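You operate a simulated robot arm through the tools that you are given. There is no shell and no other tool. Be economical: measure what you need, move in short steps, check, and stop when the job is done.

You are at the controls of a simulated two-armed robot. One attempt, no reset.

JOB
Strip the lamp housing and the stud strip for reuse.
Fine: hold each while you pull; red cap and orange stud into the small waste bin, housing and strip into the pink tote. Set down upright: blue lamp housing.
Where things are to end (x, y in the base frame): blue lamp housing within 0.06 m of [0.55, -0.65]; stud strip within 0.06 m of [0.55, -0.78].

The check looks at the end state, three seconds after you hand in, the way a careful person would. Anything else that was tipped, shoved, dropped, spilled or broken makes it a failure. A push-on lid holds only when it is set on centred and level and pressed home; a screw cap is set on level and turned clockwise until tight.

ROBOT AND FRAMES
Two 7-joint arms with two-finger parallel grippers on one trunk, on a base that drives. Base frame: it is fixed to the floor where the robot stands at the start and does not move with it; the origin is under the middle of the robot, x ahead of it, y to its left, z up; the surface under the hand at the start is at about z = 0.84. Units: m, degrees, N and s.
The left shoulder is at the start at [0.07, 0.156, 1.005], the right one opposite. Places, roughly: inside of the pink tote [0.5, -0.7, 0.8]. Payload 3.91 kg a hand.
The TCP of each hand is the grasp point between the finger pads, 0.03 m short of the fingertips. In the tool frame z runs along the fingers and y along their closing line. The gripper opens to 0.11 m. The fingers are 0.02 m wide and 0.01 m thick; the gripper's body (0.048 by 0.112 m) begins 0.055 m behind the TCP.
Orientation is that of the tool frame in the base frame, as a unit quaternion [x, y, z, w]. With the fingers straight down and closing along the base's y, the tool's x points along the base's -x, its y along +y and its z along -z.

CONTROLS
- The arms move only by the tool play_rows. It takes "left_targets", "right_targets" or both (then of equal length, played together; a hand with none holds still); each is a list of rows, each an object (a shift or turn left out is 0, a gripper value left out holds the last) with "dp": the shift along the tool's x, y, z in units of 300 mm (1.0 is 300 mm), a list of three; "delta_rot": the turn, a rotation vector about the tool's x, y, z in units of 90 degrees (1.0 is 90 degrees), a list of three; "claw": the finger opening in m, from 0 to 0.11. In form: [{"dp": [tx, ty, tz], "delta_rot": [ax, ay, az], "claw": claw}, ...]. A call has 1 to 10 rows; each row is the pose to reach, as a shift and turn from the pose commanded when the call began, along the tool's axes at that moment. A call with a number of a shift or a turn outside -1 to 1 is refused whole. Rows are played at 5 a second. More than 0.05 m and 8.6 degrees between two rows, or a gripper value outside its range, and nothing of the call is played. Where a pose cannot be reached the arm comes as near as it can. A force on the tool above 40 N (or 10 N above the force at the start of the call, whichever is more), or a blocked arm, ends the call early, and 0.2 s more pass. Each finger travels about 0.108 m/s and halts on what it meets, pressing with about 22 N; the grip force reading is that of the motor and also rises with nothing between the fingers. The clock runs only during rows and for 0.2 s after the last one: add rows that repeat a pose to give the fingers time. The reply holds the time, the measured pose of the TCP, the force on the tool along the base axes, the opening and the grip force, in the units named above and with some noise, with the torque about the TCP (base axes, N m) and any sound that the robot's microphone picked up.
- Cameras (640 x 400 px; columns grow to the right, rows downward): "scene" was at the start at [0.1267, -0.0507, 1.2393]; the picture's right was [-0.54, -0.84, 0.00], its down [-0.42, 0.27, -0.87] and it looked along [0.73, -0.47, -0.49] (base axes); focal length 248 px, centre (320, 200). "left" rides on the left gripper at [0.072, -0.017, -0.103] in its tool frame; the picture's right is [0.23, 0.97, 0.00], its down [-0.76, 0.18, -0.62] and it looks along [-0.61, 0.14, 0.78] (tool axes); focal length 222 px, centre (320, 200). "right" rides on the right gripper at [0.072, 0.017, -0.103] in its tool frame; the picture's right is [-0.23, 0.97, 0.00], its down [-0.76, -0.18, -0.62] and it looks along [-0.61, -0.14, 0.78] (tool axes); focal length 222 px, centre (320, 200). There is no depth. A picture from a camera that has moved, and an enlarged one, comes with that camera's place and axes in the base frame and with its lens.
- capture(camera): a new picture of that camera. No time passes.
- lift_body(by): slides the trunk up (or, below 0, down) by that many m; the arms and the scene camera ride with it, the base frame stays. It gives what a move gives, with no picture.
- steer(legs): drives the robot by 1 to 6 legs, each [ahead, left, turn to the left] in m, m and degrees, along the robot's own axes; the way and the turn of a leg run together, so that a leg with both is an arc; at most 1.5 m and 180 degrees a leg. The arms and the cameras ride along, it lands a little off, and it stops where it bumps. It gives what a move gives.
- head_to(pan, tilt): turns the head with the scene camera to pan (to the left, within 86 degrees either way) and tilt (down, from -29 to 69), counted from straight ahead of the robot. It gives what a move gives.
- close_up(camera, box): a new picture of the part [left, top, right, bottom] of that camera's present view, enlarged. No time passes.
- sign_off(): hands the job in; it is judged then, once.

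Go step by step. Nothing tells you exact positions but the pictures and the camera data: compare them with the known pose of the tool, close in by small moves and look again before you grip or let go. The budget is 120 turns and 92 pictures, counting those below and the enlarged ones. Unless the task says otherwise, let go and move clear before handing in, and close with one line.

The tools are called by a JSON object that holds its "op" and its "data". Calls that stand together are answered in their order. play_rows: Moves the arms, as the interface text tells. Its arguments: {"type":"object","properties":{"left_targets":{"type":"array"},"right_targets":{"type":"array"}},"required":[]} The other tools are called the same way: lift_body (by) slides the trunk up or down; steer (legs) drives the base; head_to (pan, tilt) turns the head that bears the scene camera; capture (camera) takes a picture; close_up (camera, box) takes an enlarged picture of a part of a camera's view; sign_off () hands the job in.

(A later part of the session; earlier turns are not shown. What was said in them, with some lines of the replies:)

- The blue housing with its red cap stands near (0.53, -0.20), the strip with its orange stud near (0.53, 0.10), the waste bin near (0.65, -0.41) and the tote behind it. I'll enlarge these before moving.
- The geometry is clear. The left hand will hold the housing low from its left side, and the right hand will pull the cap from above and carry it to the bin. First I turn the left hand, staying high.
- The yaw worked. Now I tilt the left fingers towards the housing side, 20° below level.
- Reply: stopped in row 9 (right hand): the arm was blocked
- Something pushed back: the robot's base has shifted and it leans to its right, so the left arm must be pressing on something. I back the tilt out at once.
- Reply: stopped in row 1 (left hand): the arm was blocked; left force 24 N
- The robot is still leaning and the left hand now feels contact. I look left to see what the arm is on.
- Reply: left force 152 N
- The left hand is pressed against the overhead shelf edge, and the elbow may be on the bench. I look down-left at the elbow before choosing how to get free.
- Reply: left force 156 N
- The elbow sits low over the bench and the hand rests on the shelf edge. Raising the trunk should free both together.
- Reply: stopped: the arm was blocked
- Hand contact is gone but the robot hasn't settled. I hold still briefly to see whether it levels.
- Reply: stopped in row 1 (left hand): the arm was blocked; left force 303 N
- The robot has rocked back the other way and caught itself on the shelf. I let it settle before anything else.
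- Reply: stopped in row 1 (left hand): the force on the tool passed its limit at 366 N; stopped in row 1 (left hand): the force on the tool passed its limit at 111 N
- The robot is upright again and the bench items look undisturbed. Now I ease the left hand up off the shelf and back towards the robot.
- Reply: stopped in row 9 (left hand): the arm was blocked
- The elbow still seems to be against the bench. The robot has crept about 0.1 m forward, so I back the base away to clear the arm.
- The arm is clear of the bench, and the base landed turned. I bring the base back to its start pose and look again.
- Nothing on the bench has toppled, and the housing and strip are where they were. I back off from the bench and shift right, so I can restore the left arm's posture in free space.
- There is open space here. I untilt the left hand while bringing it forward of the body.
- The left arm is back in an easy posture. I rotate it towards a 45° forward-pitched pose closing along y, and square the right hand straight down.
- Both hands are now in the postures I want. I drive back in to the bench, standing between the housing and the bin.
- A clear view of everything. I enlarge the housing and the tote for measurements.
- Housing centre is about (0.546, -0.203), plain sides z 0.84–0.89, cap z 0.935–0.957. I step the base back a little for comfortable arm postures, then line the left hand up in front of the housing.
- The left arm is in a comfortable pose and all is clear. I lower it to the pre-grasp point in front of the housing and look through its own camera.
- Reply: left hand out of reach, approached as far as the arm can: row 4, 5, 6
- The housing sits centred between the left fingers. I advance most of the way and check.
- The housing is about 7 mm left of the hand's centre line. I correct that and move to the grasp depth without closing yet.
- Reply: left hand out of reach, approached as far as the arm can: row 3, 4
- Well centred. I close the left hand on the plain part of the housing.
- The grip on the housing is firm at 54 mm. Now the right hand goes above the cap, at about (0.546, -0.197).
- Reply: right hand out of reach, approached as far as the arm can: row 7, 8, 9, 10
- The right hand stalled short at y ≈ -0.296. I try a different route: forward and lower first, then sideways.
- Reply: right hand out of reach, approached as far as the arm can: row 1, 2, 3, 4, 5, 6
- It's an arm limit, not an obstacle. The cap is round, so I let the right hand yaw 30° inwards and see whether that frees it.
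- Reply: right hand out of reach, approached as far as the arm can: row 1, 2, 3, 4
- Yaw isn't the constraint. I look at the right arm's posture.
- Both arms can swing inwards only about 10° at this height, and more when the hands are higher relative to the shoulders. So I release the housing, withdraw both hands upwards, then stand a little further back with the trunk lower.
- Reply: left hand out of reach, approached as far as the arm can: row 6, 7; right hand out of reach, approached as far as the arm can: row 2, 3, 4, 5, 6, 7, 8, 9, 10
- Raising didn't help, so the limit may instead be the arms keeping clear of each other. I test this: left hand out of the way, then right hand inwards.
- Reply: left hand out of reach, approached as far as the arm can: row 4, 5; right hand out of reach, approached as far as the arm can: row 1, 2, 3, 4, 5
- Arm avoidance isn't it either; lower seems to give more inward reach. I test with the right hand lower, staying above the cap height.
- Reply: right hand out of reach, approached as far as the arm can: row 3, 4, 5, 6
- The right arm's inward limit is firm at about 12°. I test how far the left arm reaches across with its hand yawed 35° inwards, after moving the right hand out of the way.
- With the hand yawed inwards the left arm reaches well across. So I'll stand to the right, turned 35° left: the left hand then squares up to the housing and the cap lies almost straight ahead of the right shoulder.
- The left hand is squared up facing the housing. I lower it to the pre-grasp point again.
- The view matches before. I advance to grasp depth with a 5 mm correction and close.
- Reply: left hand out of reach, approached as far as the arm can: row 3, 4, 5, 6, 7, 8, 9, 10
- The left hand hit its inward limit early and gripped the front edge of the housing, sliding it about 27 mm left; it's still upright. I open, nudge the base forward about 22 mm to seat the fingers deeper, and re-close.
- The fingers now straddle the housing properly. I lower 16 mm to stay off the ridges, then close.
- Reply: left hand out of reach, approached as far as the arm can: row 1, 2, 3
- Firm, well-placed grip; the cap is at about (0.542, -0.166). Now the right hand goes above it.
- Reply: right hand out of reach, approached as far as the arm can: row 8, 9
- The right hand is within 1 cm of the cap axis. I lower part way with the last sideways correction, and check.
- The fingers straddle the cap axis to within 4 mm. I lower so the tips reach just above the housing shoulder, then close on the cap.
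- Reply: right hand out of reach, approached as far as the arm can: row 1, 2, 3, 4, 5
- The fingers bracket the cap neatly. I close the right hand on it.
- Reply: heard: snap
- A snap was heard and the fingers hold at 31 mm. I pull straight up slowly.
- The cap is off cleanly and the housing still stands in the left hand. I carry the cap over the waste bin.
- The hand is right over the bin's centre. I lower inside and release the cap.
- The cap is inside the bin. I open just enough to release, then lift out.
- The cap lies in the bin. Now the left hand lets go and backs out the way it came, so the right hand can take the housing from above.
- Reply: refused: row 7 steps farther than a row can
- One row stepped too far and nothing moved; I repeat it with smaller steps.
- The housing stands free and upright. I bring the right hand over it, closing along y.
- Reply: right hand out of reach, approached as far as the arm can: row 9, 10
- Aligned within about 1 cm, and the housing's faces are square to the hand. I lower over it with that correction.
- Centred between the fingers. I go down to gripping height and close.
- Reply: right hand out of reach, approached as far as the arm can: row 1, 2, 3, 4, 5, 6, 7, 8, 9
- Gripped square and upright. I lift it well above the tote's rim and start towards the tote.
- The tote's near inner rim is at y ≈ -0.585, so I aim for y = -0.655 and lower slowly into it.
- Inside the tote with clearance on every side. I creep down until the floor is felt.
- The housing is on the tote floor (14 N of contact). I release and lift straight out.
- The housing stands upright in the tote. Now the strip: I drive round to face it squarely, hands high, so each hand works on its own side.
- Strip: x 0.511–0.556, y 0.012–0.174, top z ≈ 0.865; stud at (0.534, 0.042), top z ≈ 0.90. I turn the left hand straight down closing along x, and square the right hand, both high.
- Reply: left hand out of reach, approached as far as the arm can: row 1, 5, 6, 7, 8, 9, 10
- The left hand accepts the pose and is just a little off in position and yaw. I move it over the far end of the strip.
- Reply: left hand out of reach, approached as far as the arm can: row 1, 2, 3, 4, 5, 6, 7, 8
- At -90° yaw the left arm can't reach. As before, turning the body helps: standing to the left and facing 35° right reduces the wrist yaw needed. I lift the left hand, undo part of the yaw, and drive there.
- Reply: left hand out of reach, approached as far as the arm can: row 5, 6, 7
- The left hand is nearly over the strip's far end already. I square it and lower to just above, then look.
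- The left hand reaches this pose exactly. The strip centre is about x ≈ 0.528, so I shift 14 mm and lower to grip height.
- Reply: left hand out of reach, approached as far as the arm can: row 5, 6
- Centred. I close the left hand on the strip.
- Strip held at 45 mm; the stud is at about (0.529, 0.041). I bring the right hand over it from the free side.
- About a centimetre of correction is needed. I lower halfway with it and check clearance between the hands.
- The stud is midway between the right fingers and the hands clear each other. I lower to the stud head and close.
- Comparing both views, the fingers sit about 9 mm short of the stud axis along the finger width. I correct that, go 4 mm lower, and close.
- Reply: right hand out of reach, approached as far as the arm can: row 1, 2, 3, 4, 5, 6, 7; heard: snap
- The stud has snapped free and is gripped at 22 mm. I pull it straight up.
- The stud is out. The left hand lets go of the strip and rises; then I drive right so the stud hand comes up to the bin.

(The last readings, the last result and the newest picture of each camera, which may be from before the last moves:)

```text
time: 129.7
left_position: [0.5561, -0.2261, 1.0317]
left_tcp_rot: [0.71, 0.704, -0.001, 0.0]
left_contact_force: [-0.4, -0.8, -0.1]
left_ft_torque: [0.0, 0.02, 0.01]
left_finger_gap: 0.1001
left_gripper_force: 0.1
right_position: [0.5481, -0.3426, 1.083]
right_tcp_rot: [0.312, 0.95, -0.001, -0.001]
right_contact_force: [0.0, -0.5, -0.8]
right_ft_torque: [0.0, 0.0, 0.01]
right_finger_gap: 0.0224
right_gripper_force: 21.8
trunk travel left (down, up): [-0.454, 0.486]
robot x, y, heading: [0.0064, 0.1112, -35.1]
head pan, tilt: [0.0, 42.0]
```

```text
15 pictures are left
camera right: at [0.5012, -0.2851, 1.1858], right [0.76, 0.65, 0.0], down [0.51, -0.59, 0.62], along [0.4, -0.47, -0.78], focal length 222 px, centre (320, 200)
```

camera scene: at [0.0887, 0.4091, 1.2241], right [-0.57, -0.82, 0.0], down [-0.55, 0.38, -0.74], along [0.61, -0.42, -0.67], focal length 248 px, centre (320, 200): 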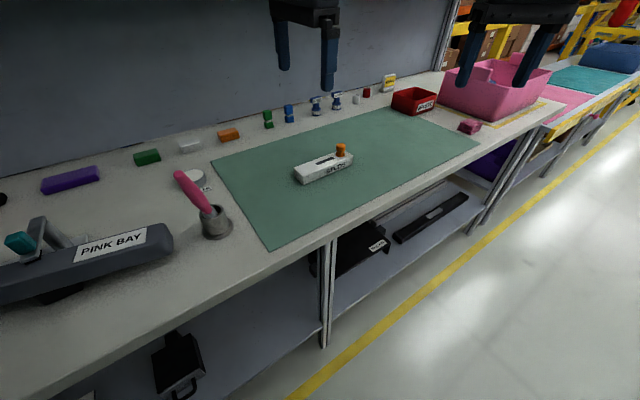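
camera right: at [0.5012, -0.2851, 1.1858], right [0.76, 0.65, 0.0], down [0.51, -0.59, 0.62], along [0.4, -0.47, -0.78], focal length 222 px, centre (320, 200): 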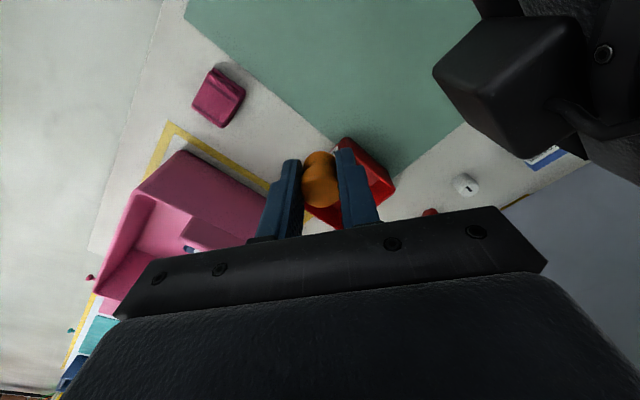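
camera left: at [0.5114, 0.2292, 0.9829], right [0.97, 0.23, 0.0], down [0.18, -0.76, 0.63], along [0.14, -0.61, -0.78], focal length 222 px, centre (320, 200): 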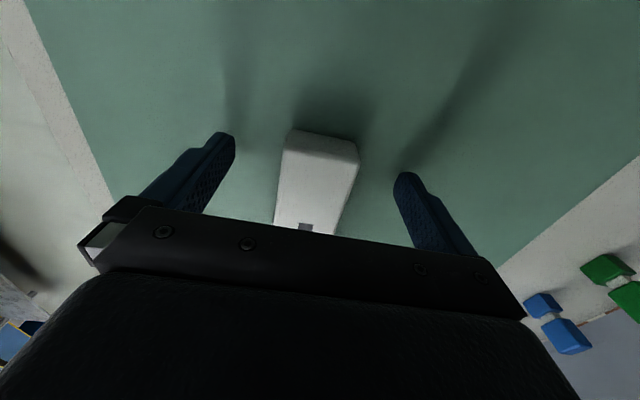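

I reach forward over the bin.

{"op": "play_rows", "data": {"right_targets": [{"dp": [-0.1, 0.005, 0]}, {"dp": [-0.2, 0.01, 0]}, {"dp": [-0.3, 0.015, 0]}, {"dp": [-0.4, 0.02, 0]}, {"dp": [-0.466, 0.025, 0]}, {"dp": [-0.466, 0.025, 0.1]}, {"dp": [-0.466, 0.025, 0.2]}, {"dp": [-0.466, 0.025, 0.25]}]}}

{"op": "capture", "data": {"camera": "right"}}

{"op": "capture", "data": {"camera": "scene"}}

```text
time: 131.5
left_position: [0.5544, -0.2236, 1.033]
left_tcp_rot: [0.71, 0.704, -0.001, 0.002]
left_contact_force: [-0.4, -0.3, 0.0]
left_ft_torque: [0.0, 0.01, 0.03]
left_finger_gap: 0.1001
left_gripper_force: 0.2
right_position: [0.6038, -0.4369, 1.0138]
right_tcp_rot: [0.31, 0.951, -0.002, 0.0]
right_contact_force: [-0.4, 0.1, -0.5]
right_ft_torque: [-0.01, -0.03, 0.0]
right_finger_gap: 0.0225
right_gripper_force: 21.6
right hand out of reach, approached as far as the arm can: row 1, 2, 3, 4, 5, 6, 7, 8
trunk travel left (down, up): [-0.454, 0.486]
robot x, y, heading: [0.0068, 0.1089, -34.9]
head pan, tilt: [0.0, 42.0]
```

```text
14 pictures are left
camera right: at [0.5554, -0.3794, 1.1168], right [0.76, 0.65, 0.0], down [0.51, -0.59, 0.63], along [0.41, -0.48, -0.78], focal length 222 px, centre (320, 200)
```

right: 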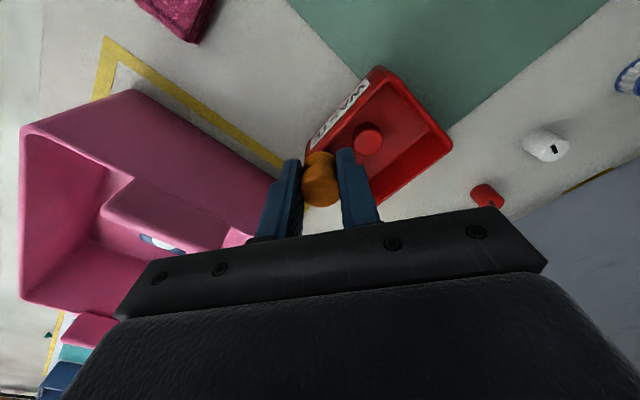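

```text
13 pictures are left
camera scene: at [0.1161, 0.0301, 1.2244], right [-0.57, -0.82, 0.0], down [-0.55, 0.38, -0.74], along [0.61, -0.43, -0.67], focal length 248 px, centre (320, 200)
```

scene: 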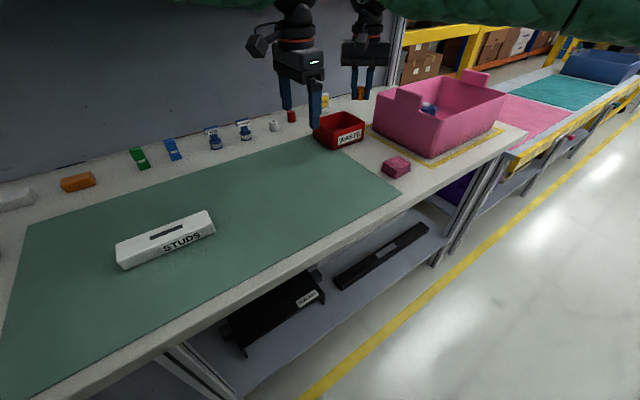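

The right arm hit its inward limit 6 cm short, so I nudge the base to bring the stud over the bin.

{"op": "steer", "data": {"legs": [[0.042, 0.048, 0]]}}

{"op": "capture", "data": {"camera": "right"}}

```text
time: 132.5
left_position: [0.6205, -0.2087, 1.0305]
left_tcp_rot: [0.709, 0.705, -0.002, 0.0]
left_contact_force: [0.6, 0.3, -0.3]
left_ft_torque: [0.02, 0.04, 0.0]
left_finger_gap: 0.1
left_gripper_force: 0.0
right_position: [0.6696, -0.4228, 1.012]
right_tcp_rot: [0.312, 0.95, -0.002, -0.002]
right_contact_force: [-0.3, 0.9, 0.7]
right_ft_torque: [-0.02, 0.03, -0.03]
right_finger_gap: 0.0226
right_gripper_force: 22.2
trunk travel left (down, up): [-0.454, 0.486]
robot x, y, heading: [0.0695, 0.1201, -34.9]
head pan, tilt: [0.0, 42.0]
```

```text
12 pictures are left
camera right: at [0.6212, -0.3649, 1.1146], right [0.76, 0.65, 0.0], down [0.51, -0.59, 0.62], along [0.4, -0.48, -0.78], focal length 222 px, centre (320, 200)
```

right: 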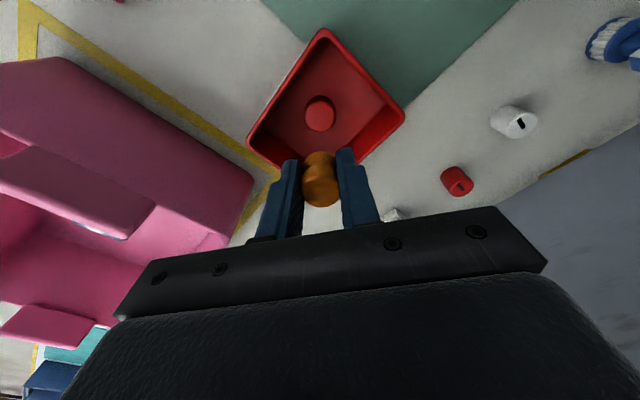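

Now it is over the bin. I lower and check before letting go.

{"op": "play_rows", "data": {"right_targets": [{"dp": [0, 0, 0.08]}, {"dp": [0, 0, 0.16]}, {"dp": [0, 0, 0.24]}, {"dp": [0, 0, 0.3]}, {"dp": [0, 0, 0.3]}]}}

{"op": "close_up", "data": {"camera": "scene", "box": [250, 40, 450, 170]}}

```text
time: 133.7
left_position: [0.6189, -0.2101, 1.0317]
left_tcp_rot: [0.71, 0.705, -0.001, 0.0]
left_contact_force: [0.5, 0.8, 0.6]
left_ft_torque: [0.02, 0.02, 0.03]
left_finger_gap: 0.1
left_gripper_force: 0.2
right_position: [0.6628, -0.4252, 0.9232]
right_tcp_rot: [0.31, 0.951, 0.0, 0.001]
right_contact_force: [-0.2, -0.1, -0.5]
right_ft_torque: [-0.01, 0.01, 0.0]
right_finger_gap: 0.0227
right_gripper_force: 21.7
right hand out of reach, approached as far as the arm can: row 3, 4, 5
trunk travel left (down, up): [-0.454, 0.486]
robot x, y, heading: [0.0731, 0.1236, -34.9]
head pan, tilt: [0.0, 42.0]
```

```text
3.08 times, centred on (350, 105) of scene
camera zoom: at [0.1802, 0.0439, 1.2241], right [-0.57, -0.82, 0.0], down [-0.55, 0.38, -0.74], along [0.61, -0.43, -0.67], focal length 763 px, centre (228, 492)
```

zoom: 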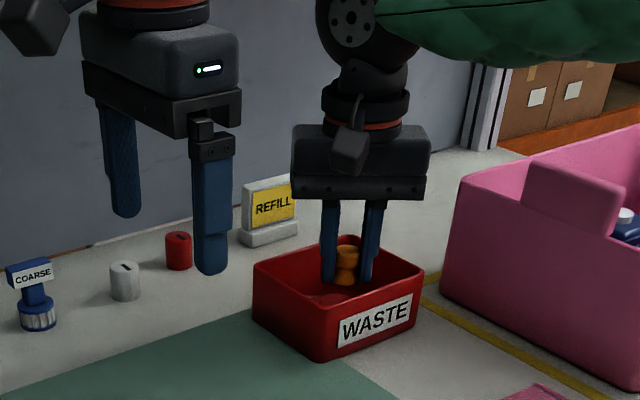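

The stud is inside the bin's walls. I go 1.5 cm lower, release, and lift out.

{"op": "play_rows", "data": {"right_targets": [{"dp": [0, 0, 0.025]}, {"dp": [0, 0, 0.05]}, {"dp": [0, 0, 0.05], "claw": 0.035}, {"dp": [0, 0, 0.05], "claw": 0.045}, {"dp": [0, 0, 0.05], "claw": 0.045}, {"dp": [0, 0, -0.08]}, {"dp": [0, 0, -0.22]}, {"dp": [0, 0, -0.36]}, {"dp": [0, 0, -0.5]}, {"dp": [0, 0, -0.6]}]}}

{"op": "capture", "data": {"camera": "right"}}

```text
time: 135.9
left_position: [0.6197, -0.2103, 1.0307]
left_tcp_rot: [0.71, 0.704, -0.001, 0.001]
left_contact_force: [0.0, -0.3, 0.7]
left_ft_torque: [-0.03, 0.03, -0.04]
left_finger_gap: 0.0998
left_gripper_force: 0.1
right_position: [0.6606, -0.4237, 1.0842]
right_tcp_rot: [0.311, 0.95, -0.001, 0.0]
right_contact_force: [0.6, -0.3, 0.9]
right_ft_torque: [-0.01, 0.0, -0.02]
right_finger_gap: 0.0449
right_gripper_force: 0.0
right hand out of reach, approached as far as the arm can: row 10
trunk travel left (down, up): [-0.454, 0.486]
robot x, y, heading: [0.0691, 0.1222, -35.1]
head pan, tilt: [0.0, 42.0]
```

```text
10 pictures are left
camera right: at [0.6127, -0.3671, 1.1867], right [0.76, 0.65, 0.0], down [0.51, -0.59, 0.62], along [0.4, -0.48, -0.78], focal length 222 px, centre (320, 200)
```

right: 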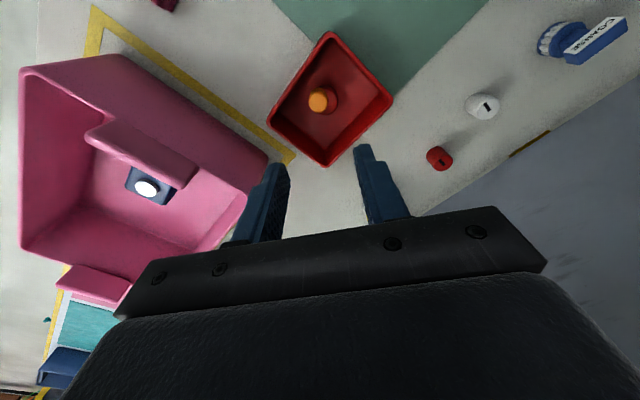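

Both waste parts are in the bin. Now I drive back so the left hand is over the middle of the strip.

{"op": "steer", "data": {"legs": [[-0.25, 0.198, 0]]}}

{"op": "capture", "data": {"camera": "left"}}

```text
time: 138.0
left_position: [0.5285, 0.1003, 1.0322]
left_tcp_rot: [0.711, 0.703, -0.001, 0.001]
left_contact_force: [0.2, -0.1, -0.4]
left_ft_torque: [-0.01, 0.01, -0.01]
left_finger_gap: 0.1002
left_gripper_force: 0.0
right_position: [0.567, -0.1153, 1.0846]
right_tcp_rot: [0.313, 0.95, -0.001, 0.0]
right_contact_force: [-0.4, 0.7, 0.0]
right_ft_torque: [-0.05, 0.03, 0.01]
right_finger_gap: 0.0452
right_gripper_force: 0.1
trunk travel left (down, up): [-0.454, 0.486]
robot x, y, heading: [-0.0225, 0.4317, -35.3]
head pan, tilt: [0.0, 42.0]
```

```text
9 pictures are left
camera left: at [0.5109, 0.1715, 1.1332], right [0.98, 0.22, 0.0], down [0.17, -0.76, 0.63], along [0.14, -0.61, -0.78], focal length 222 px, centre (320, 200)
```

left: 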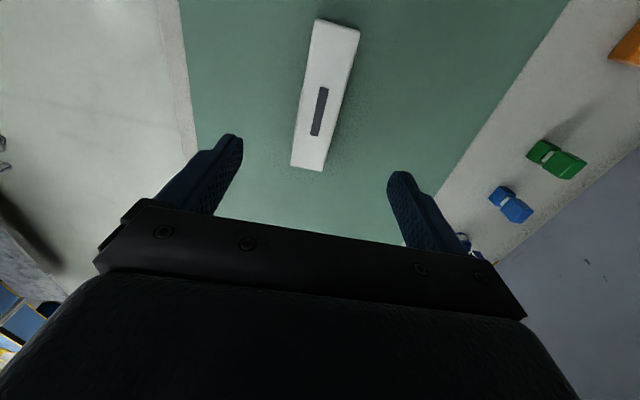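

Perfectly lined up: strip centre (0.5285, 0.096). I lower and grip it.

{"op": "play_rows", "data": {"left_targets": [{"dp": [-0.01, 0, 0.1]}, {"dp": [-0.01, 0, 0.2]}, {"dp": [-0.01, 0, 0.3]}, {"dp": [-0.01, 0, 0.4]}, {"dp": [-0.01, 0, 0.48]}, {"dp": [-0.01, 0, 0.507]}, {"dp": [-0.01, 0, 0.507], "claw": 0.07}, {"dp": [-0.01, 0, 0.507], "claw": 0.04}, {"dp": [-0.01, 0, 0.507], "claw": 0.025}, {"dp": [-0.01, 0, 0.507], "claw": 0.025}]}}

```text
time: 140.2
left_position: [0.5292, 0.0974, 0.881]
left_tcp_rot: [0.711, 0.703, -0.001, 0.0]
left_contact_force: [0.3, 0.0, -0.3]
left_ft_torque: [0.0, 0.02, -0.01]
left_finger_gap: 0.0452
left_gripper_force: 22.2
right_position: [0.5685, -0.1165, 1.0845]
right_tcp_rot: [0.313, 0.95, 0.0, 0.0]
right_contact_force: [-0.5, 0.4, -0.2]
right_ft_torque: [-0.02, 0.03, 0.02]
right_finger_gap: 0.045
right_gripper_force: 0.1
trunk travel left (down, up): [-0.454, 0.486]
robot x, y, heading: [-0.0232, 0.4329, -35.2]
head pan, tilt: [0.0, 42.0]
```

Gripped at its middle. I lift both hands well above the tote's handles.

{"op": "play_rows", "data": {"left_targets": [{"dp": [0, 0, -0.08]}, {"dp": [0, 0, -0.2]}, {"dp": [0, 0, -0.32]}, {"dp": [0, 0, -0.44]}, {"dp": [0, 0, -0.56]}, {"dp": [0, 0, -0.68]}, {"dp": [0, 0, -0.8]}, {"dp": [0, 0, -0.88]}], "right_targets": [{"dp": [0, -0.05, 0]}, {"dp": [0, -0.1, -0.05]}, {"dp": [0, -0.15, -0.1]}, {"dp": [0, -0.2, -0.15]}, {"dp": [0, -0.25, -0.2]}, {"dp": [0, -0.3, -0.25]}, {"dp": [0, -0.35, -0.3]}, {"dp": [0, -0.35, -0.33]}]}}

{"op": "close_up", "data": {"camera": "scene", "box": [200, 0, 440, 180]}}

```text
time: 142.0
left_position: [0.5291, 0.0998, 1.1423]
left_tcp_rot: [0.71, 0.704, 0.0, 0.001]
left_contact_force: [-0.2, 0.7, -0.9]
left_ft_torque: [-0.02, 0.0, -0.01]
left_finger_gap: 0.0452
left_gripper_force: 21.6
left hand out of reach, approached as far as the arm can: row 8
right_position: [0.5045, -0.199, 1.1835]
right_tcp_rot: [0.314, 0.949, 0.0, 0.001]
right_contact_force: [-0.4, 0.5, -0.3]
right_ft_torque: [-0.05, 0.0, 0.01]
right_finger_gap: 0.045
right_gripper_force: 0.1
trunk travel left (down, up): [-0.454, 0.486]
robot x, y, heading: [-0.0194, 0.4341, -34.9]
head pan, tilt: [0.0, 42.0]
```

```text
2.22 times, centred on (320, 90) of scene
camera zoom: at [0.0884, 0.3546, 1.2242], right [-0.57, -0.82, 0.0], down [-0.55, 0.38, -0.74], along [0.61, -0.43, -0.67], focal length 551 px, centre (320, 444)
```

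zoom: 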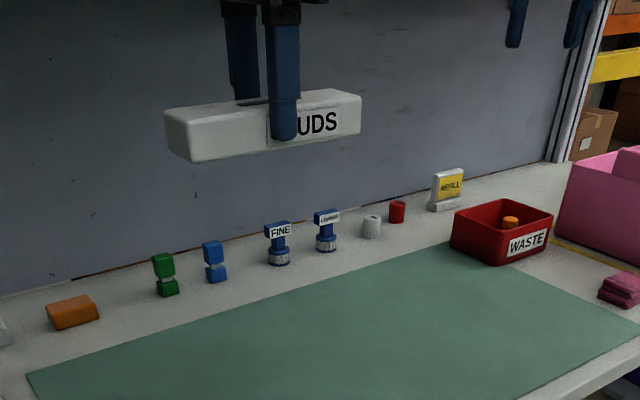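

The strip hangs level. I drive sideways to the tote with it held high.

{"op": "steer", "data": {"legs": [[0.515, -0.716, 0]]}}

{"op": "capture", "data": {"camera": "left"}}

```text
time: 146.7
left_position: [0.5505, -0.7747, 1.1424]
left_tcp_rot: [0.708, 0.706, 0.0, 0.001]
left_contact_force: [0.4, -0.1, -1.2]
left_ft_torque: [-0.02, 0.02, -0.05]
left_finger_gap: 0.0453
left_gripper_force: 21.9
right_position: [0.5273, -1.0764, 1.1826]
right_tcp_rot: [0.311, 0.95, -0.001, -0.001]
right_contact_force: [-0.5, 0.4, 0.3]
right_ft_torque: [-0.01, 0.01, 0.0]
right_finger_gap: 0.0455
right_gripper_force: 0.1
trunk travel left (down, up): [-0.454, 0.486]
robot x, y, heading: [-0.0014, -0.4479, -34.8]
head pan, tilt: [0.0, 42.0]
```

```text
7 pictures are left
camera left: at [0.5333, -0.704, 1.2438], right [0.97, 0.22, 0.0], down [0.17, -0.76, 0.62], along [0.14, -0.61, -0.78], focal length 222 px, centre (320, 200)
```

left: 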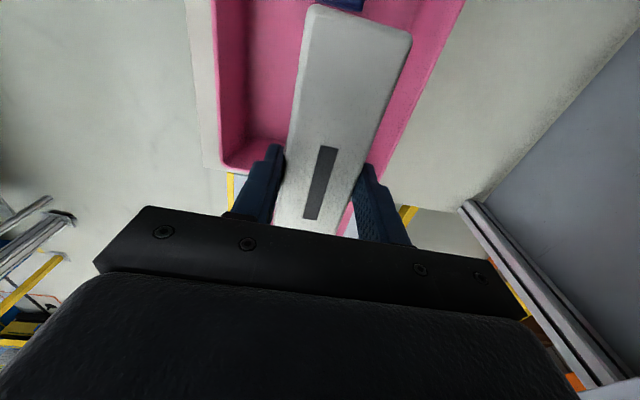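

The strip is over its place, with about 1 cm to spare to the housing and to the end wall. I lower halfway and check for drift.

{"op": "play_rows", "data": {"left_targets": [{"dp": [0, -0.025, 0.1]}, {"dp": [0, -0.03, 0.2]}, {"dp": [0, -0.03, 0.3]}, {"dp": [0, -0.03, 0.4]}, {"dp": [0, -0.03, 0.5]}, {"dp": [0, -0.03, 0.6]}, {"dp": [0, -0.03, 0.6]}]}}

{"op": "capture", "data": {"camera": "left"}}

```text
time: 148.3
left_position: [0.5418, -0.7755, 0.9632]
left_tcp_rot: [0.709, 0.705, 0.0, 0.001]
left_contact_force: [-0.1, 0.5, -0.9]
left_ft_torque: [-0.03, -0.04, -0.02]
left_finger_gap: 0.0452
left_gripper_force: 21.9
right_position: [0.5265, -1.0749, 1.1829]
right_tcp_rot: [0.311, 0.95, -0.001, 0.001]
right_contact_force: [-0.3, -0.5, -0.1]
right_ft_torque: [0.01, 0.01, 0.03]
right_finger_gap: 0.0448
right_gripper_force: 0.1
trunk travel left (down, up): [-0.454, 0.486]
robot x, y, heading: [0.0042, -0.4455, -34.8]
head pan, tilt: [0.0, 42.0]
```

```text
6 pictures are left
camera left: at [0.5247, -0.7039, 1.0645], right [0.97, 0.22, 0.0], down [0.17, -0.76, 0.63], along [0.14, -0.61, -0.78], focal length 222 px, centre (320, 200)
```

left: 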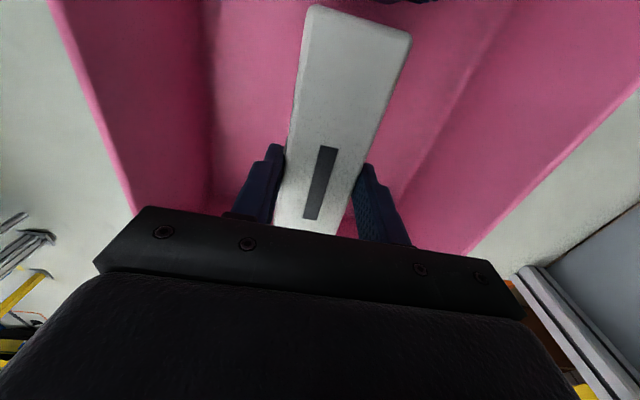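

Clear at both ends. I lower slowly the rest of the way until the floor is felt.

{"op": "play_rows", "data": {"left_targets": [{"dp": [0.008, 0, 0.06]}, {"dp": [0.008, 0, 0.12]}, {"dp": [0.008, 0, 0.18]}, {"dp": [0.008, 0, 0.22]}, {"dp": [0.008, 0, 0.24]}, {"dp": [0.008, 0, 0.25]}, {"dp": [0.008, 0, 0.255]}, {"dp": [0.008, 0, 0.26]}]}}

```text
time: 150.1
left_position: [0.5421, -0.774, 0.8842]
left_tcp_rot: [0.709, 0.706, -0.001, 0.001]
left_contact_force: [0.1, -0.2, -1.2]
left_ft_torque: [-0.01, 0.01, 0.01]
left_finger_gap: 0.0452
left_gripper_force: 22.5
right_position: [0.5267, -1.0759, 1.1815]
right_tcp_rot: [0.311, 0.95, -0.001, 0.0]
right_contact_force: [0.0, -0.1, 0.5]
right_ft_torque: [0.03, 0.02, -0.01]
right_finger_gap: 0.0451
right_gripper_force: 0.2
trunk travel left (down, up): [-0.454, 0.486]
robot x, y, heading: [-0.0022, -0.442, -34.8]
head pan, tilt: [0.0, 42.0]
```

{"op": "play_rows", "data": {"left_targets": [{"dp": [0, 0, 0.007]}, {"dp": [0, 0, 0.014]}, {"dp": [0, 0, 0.02]}, {"dp": [0, 0, 0.02]}]}}

```text
time: 151.1
left_position: [0.5408, -0.7742, 0.8808]
left_tcp_rot: [0.708, 0.706, -0.001, 0.004]
left_contact_force: [3.6, -3.0, 33.3]
left_ft_torque: [0.05, 0.12, 0.01]
left_finger_gap: 0.0452
left_gripper_force: 22.3
right_position: [0.5257, -1.0741, 1.183]
right_tcp_rot: [0.311, 0.951, 0.0, 0.0]
right_contact_force: [0.1, 0.4, 0.6]
right_ft_torque: [-0.06, 0.03, -0.03]
right_finger_gap: 0.0451
right_gripper_force: 0.0
trunk travel left (down, up): [-0.454, 0.486]
robot x, y, heading: [-0.0015, -0.4478, -35.0]
head pan, tilt: [0.0, 42.0]
```

The strip rests on the floor. I ease off the pressure, open and lift straight out.

{"op": "play_rows", "data": {"left_targets": [{"dp": [0, 0, -0.01]}, {"dp": [0, 0, -0.01], "claw": 0.055}, {"dp": [0, 0, -0.01], "claw": 0.068}, {"dp": [0, 0, -0.01], "claw": 0.068}, {"dp": [0, 0, -0.1]}, {"dp": [0, 0, -0.25]}, {"dp": [0, 0, -0.4]}, {"dp": [0, 0, -0.55]}, {"dp": [0, 0, -0.7]}, {"dp": [0, 0, -0.82]}]}}

{"op": "capture", "data": {"camera": "left"}}

```text
time: 153.3
left_position: [0.5411, -0.7728, 1.1231]
left_tcp_rot: [0.709, 0.705, -0.001, 0.0]
left_contact_force: [-0.4, -0.1, -0.4]
left_ft_torque: [0.03, 0.02, 0.03]
left_finger_gap: 0.0679
left_gripper_force: 0.1
right_position: [0.5271, -1.0742, 1.1817]
right_tcp_rot: [0.311, 0.95, -0.001, 0.001]
right_contact_force: [0.3, 0.2, -0.5]
right_ft_torque: [-0.01, -0.01, 0.03]
right_finger_gap: 0.0452
right_gripper_force: 0.1
trunk travel left (down, up): [-0.454, 0.486]
robot x, y, heading: [-0.005, -0.445, -34.7]
head pan, tilt: [0.0, 42.0]
```

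```text
5 pictures are left
camera left: at [0.5246, -0.7003, 1.2256], right [0.97, 0.22, 0.0], down [0.17, -0.76, 0.62], along [0.14, -0.61, -0.78], focal length 222 px, centre (320, 200)
```

left: 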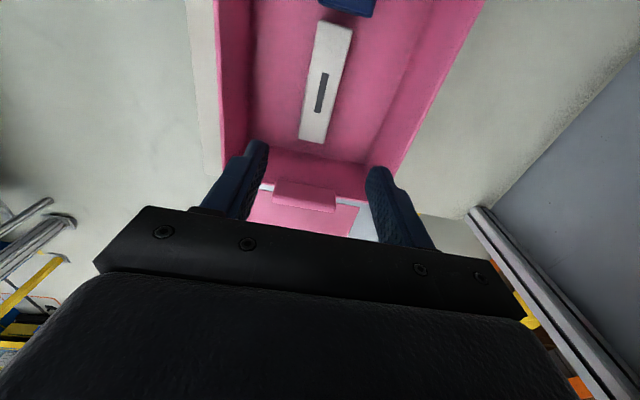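

The strip lies flat on the tote floor beside the housing. I back the robot away and take a final look.

{"op": "steer", "data": {"legs": [[-0.25, 0, 0]]}}

{"op": "capture", "data": {"camera": "scene"}}

```text
time: 155.1
left_position: [0.3372, -0.6284, 1.1246]
left_tcp_rot: [0.707, 0.707, 0.0, 0.002]
left_contact_force: [-0.5, -0.2, 0.2]
left_ft_torque: [-0.02, 0.01, 0.0]
left_finger_gap: 0.0684
left_gripper_force: 0.0
right_position: [0.3233, -0.9322, 1.1829]
right_tcp_rot: [0.31, 0.951, -0.002, 0.0]
right_contact_force: [-0.5, 0.3, 0.8]
right_ft_torque: [-0.04, -0.07, -0.01]
right_finger_gap: 0.045
right_gripper_force: 0.0
trunk travel left (down, up): [-0.454, 0.486]
robot x, y, heading: [-0.208, -0.302, -34.7]
head pan, tilt: [0.0, 42.0]
```

```text
4 pictures are left
camera scene: at [-0.0973, -0.3807, 1.2242], right [-0.57, -0.82, 0.0], down [-0.55, 0.38, -0.74], along [0.61, -0.42, -0.67], focal length 248 px, centre (320, 200)
```

scene: 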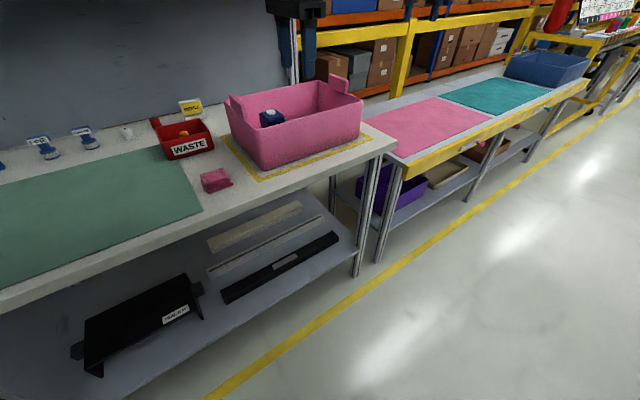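

The tote and bin look right. I use one picture to check the shelf and the bench's left side, where the early jolt happened.

{"op": "head_to", "data": {"pan": 65, "tilt": 14}}

{"op": "capture", "data": {"camera": "scene"}}

```text
time: 156.4
left_position: [0.3368, -0.6284, 1.1242]
left_tcp_rot: [0.708, 0.707, -0.001, 0.001]
left_contact_force: [0.4, 0.3, -0.4]
left_ft_torque: [0.0, -0.02, -0.01]
left_finger_gap: 0.0681
left_gripper_force: 0.1
right_position: [0.3235, -0.9324, 1.1825]
right_tcp_rot: [0.309, 0.951, -0.002, 0.001]
right_contact_force: [-0.1, 0.2, 1.1]
right_ft_torque: [0.01, 0.01, -0.01]
right_finger_gap: 0.0451
right_gripper_force: 0.1
trunk travel left (down, up): [-0.454, 0.486]
robot x, y, heading: [-0.2097, -0.3023, -34.5]
head pan, tilt: [65.0, 14.0]
```

```text
3 pictures are left
camera scene: at [-0.0847, -0.2867, 1.2682], right [0.51, -0.86, 0.0], down [-0.21, -0.12, -0.97], along [0.84, 0.49, -0.24], focal length 248 px, centre (320, 200)
```

scene: 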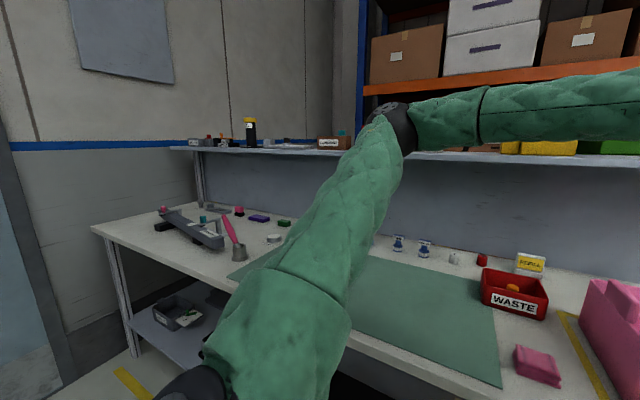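

Everything on the bench and shelf that I can see is standing where it was (the left arm hides part of the shelf). The cap and stud are in the bin, and the housing and strip are in the tote with both hands clear, so I hand in.

{"op": "sign_off", "data": {}}

```text
The job is handed in.
```

I've handed in the job: the red cap and orange stud are in the waste bin. The blue housing stands upright in the tote at about (0.55, -0.655), and the strip lies beside it at about (0.54, -0.775). Early on, a left-arm move made the robot lean and bump the overhead shelf. I saw nothing knocked over afterwards, though part of the shelf was hidden in the last picture.
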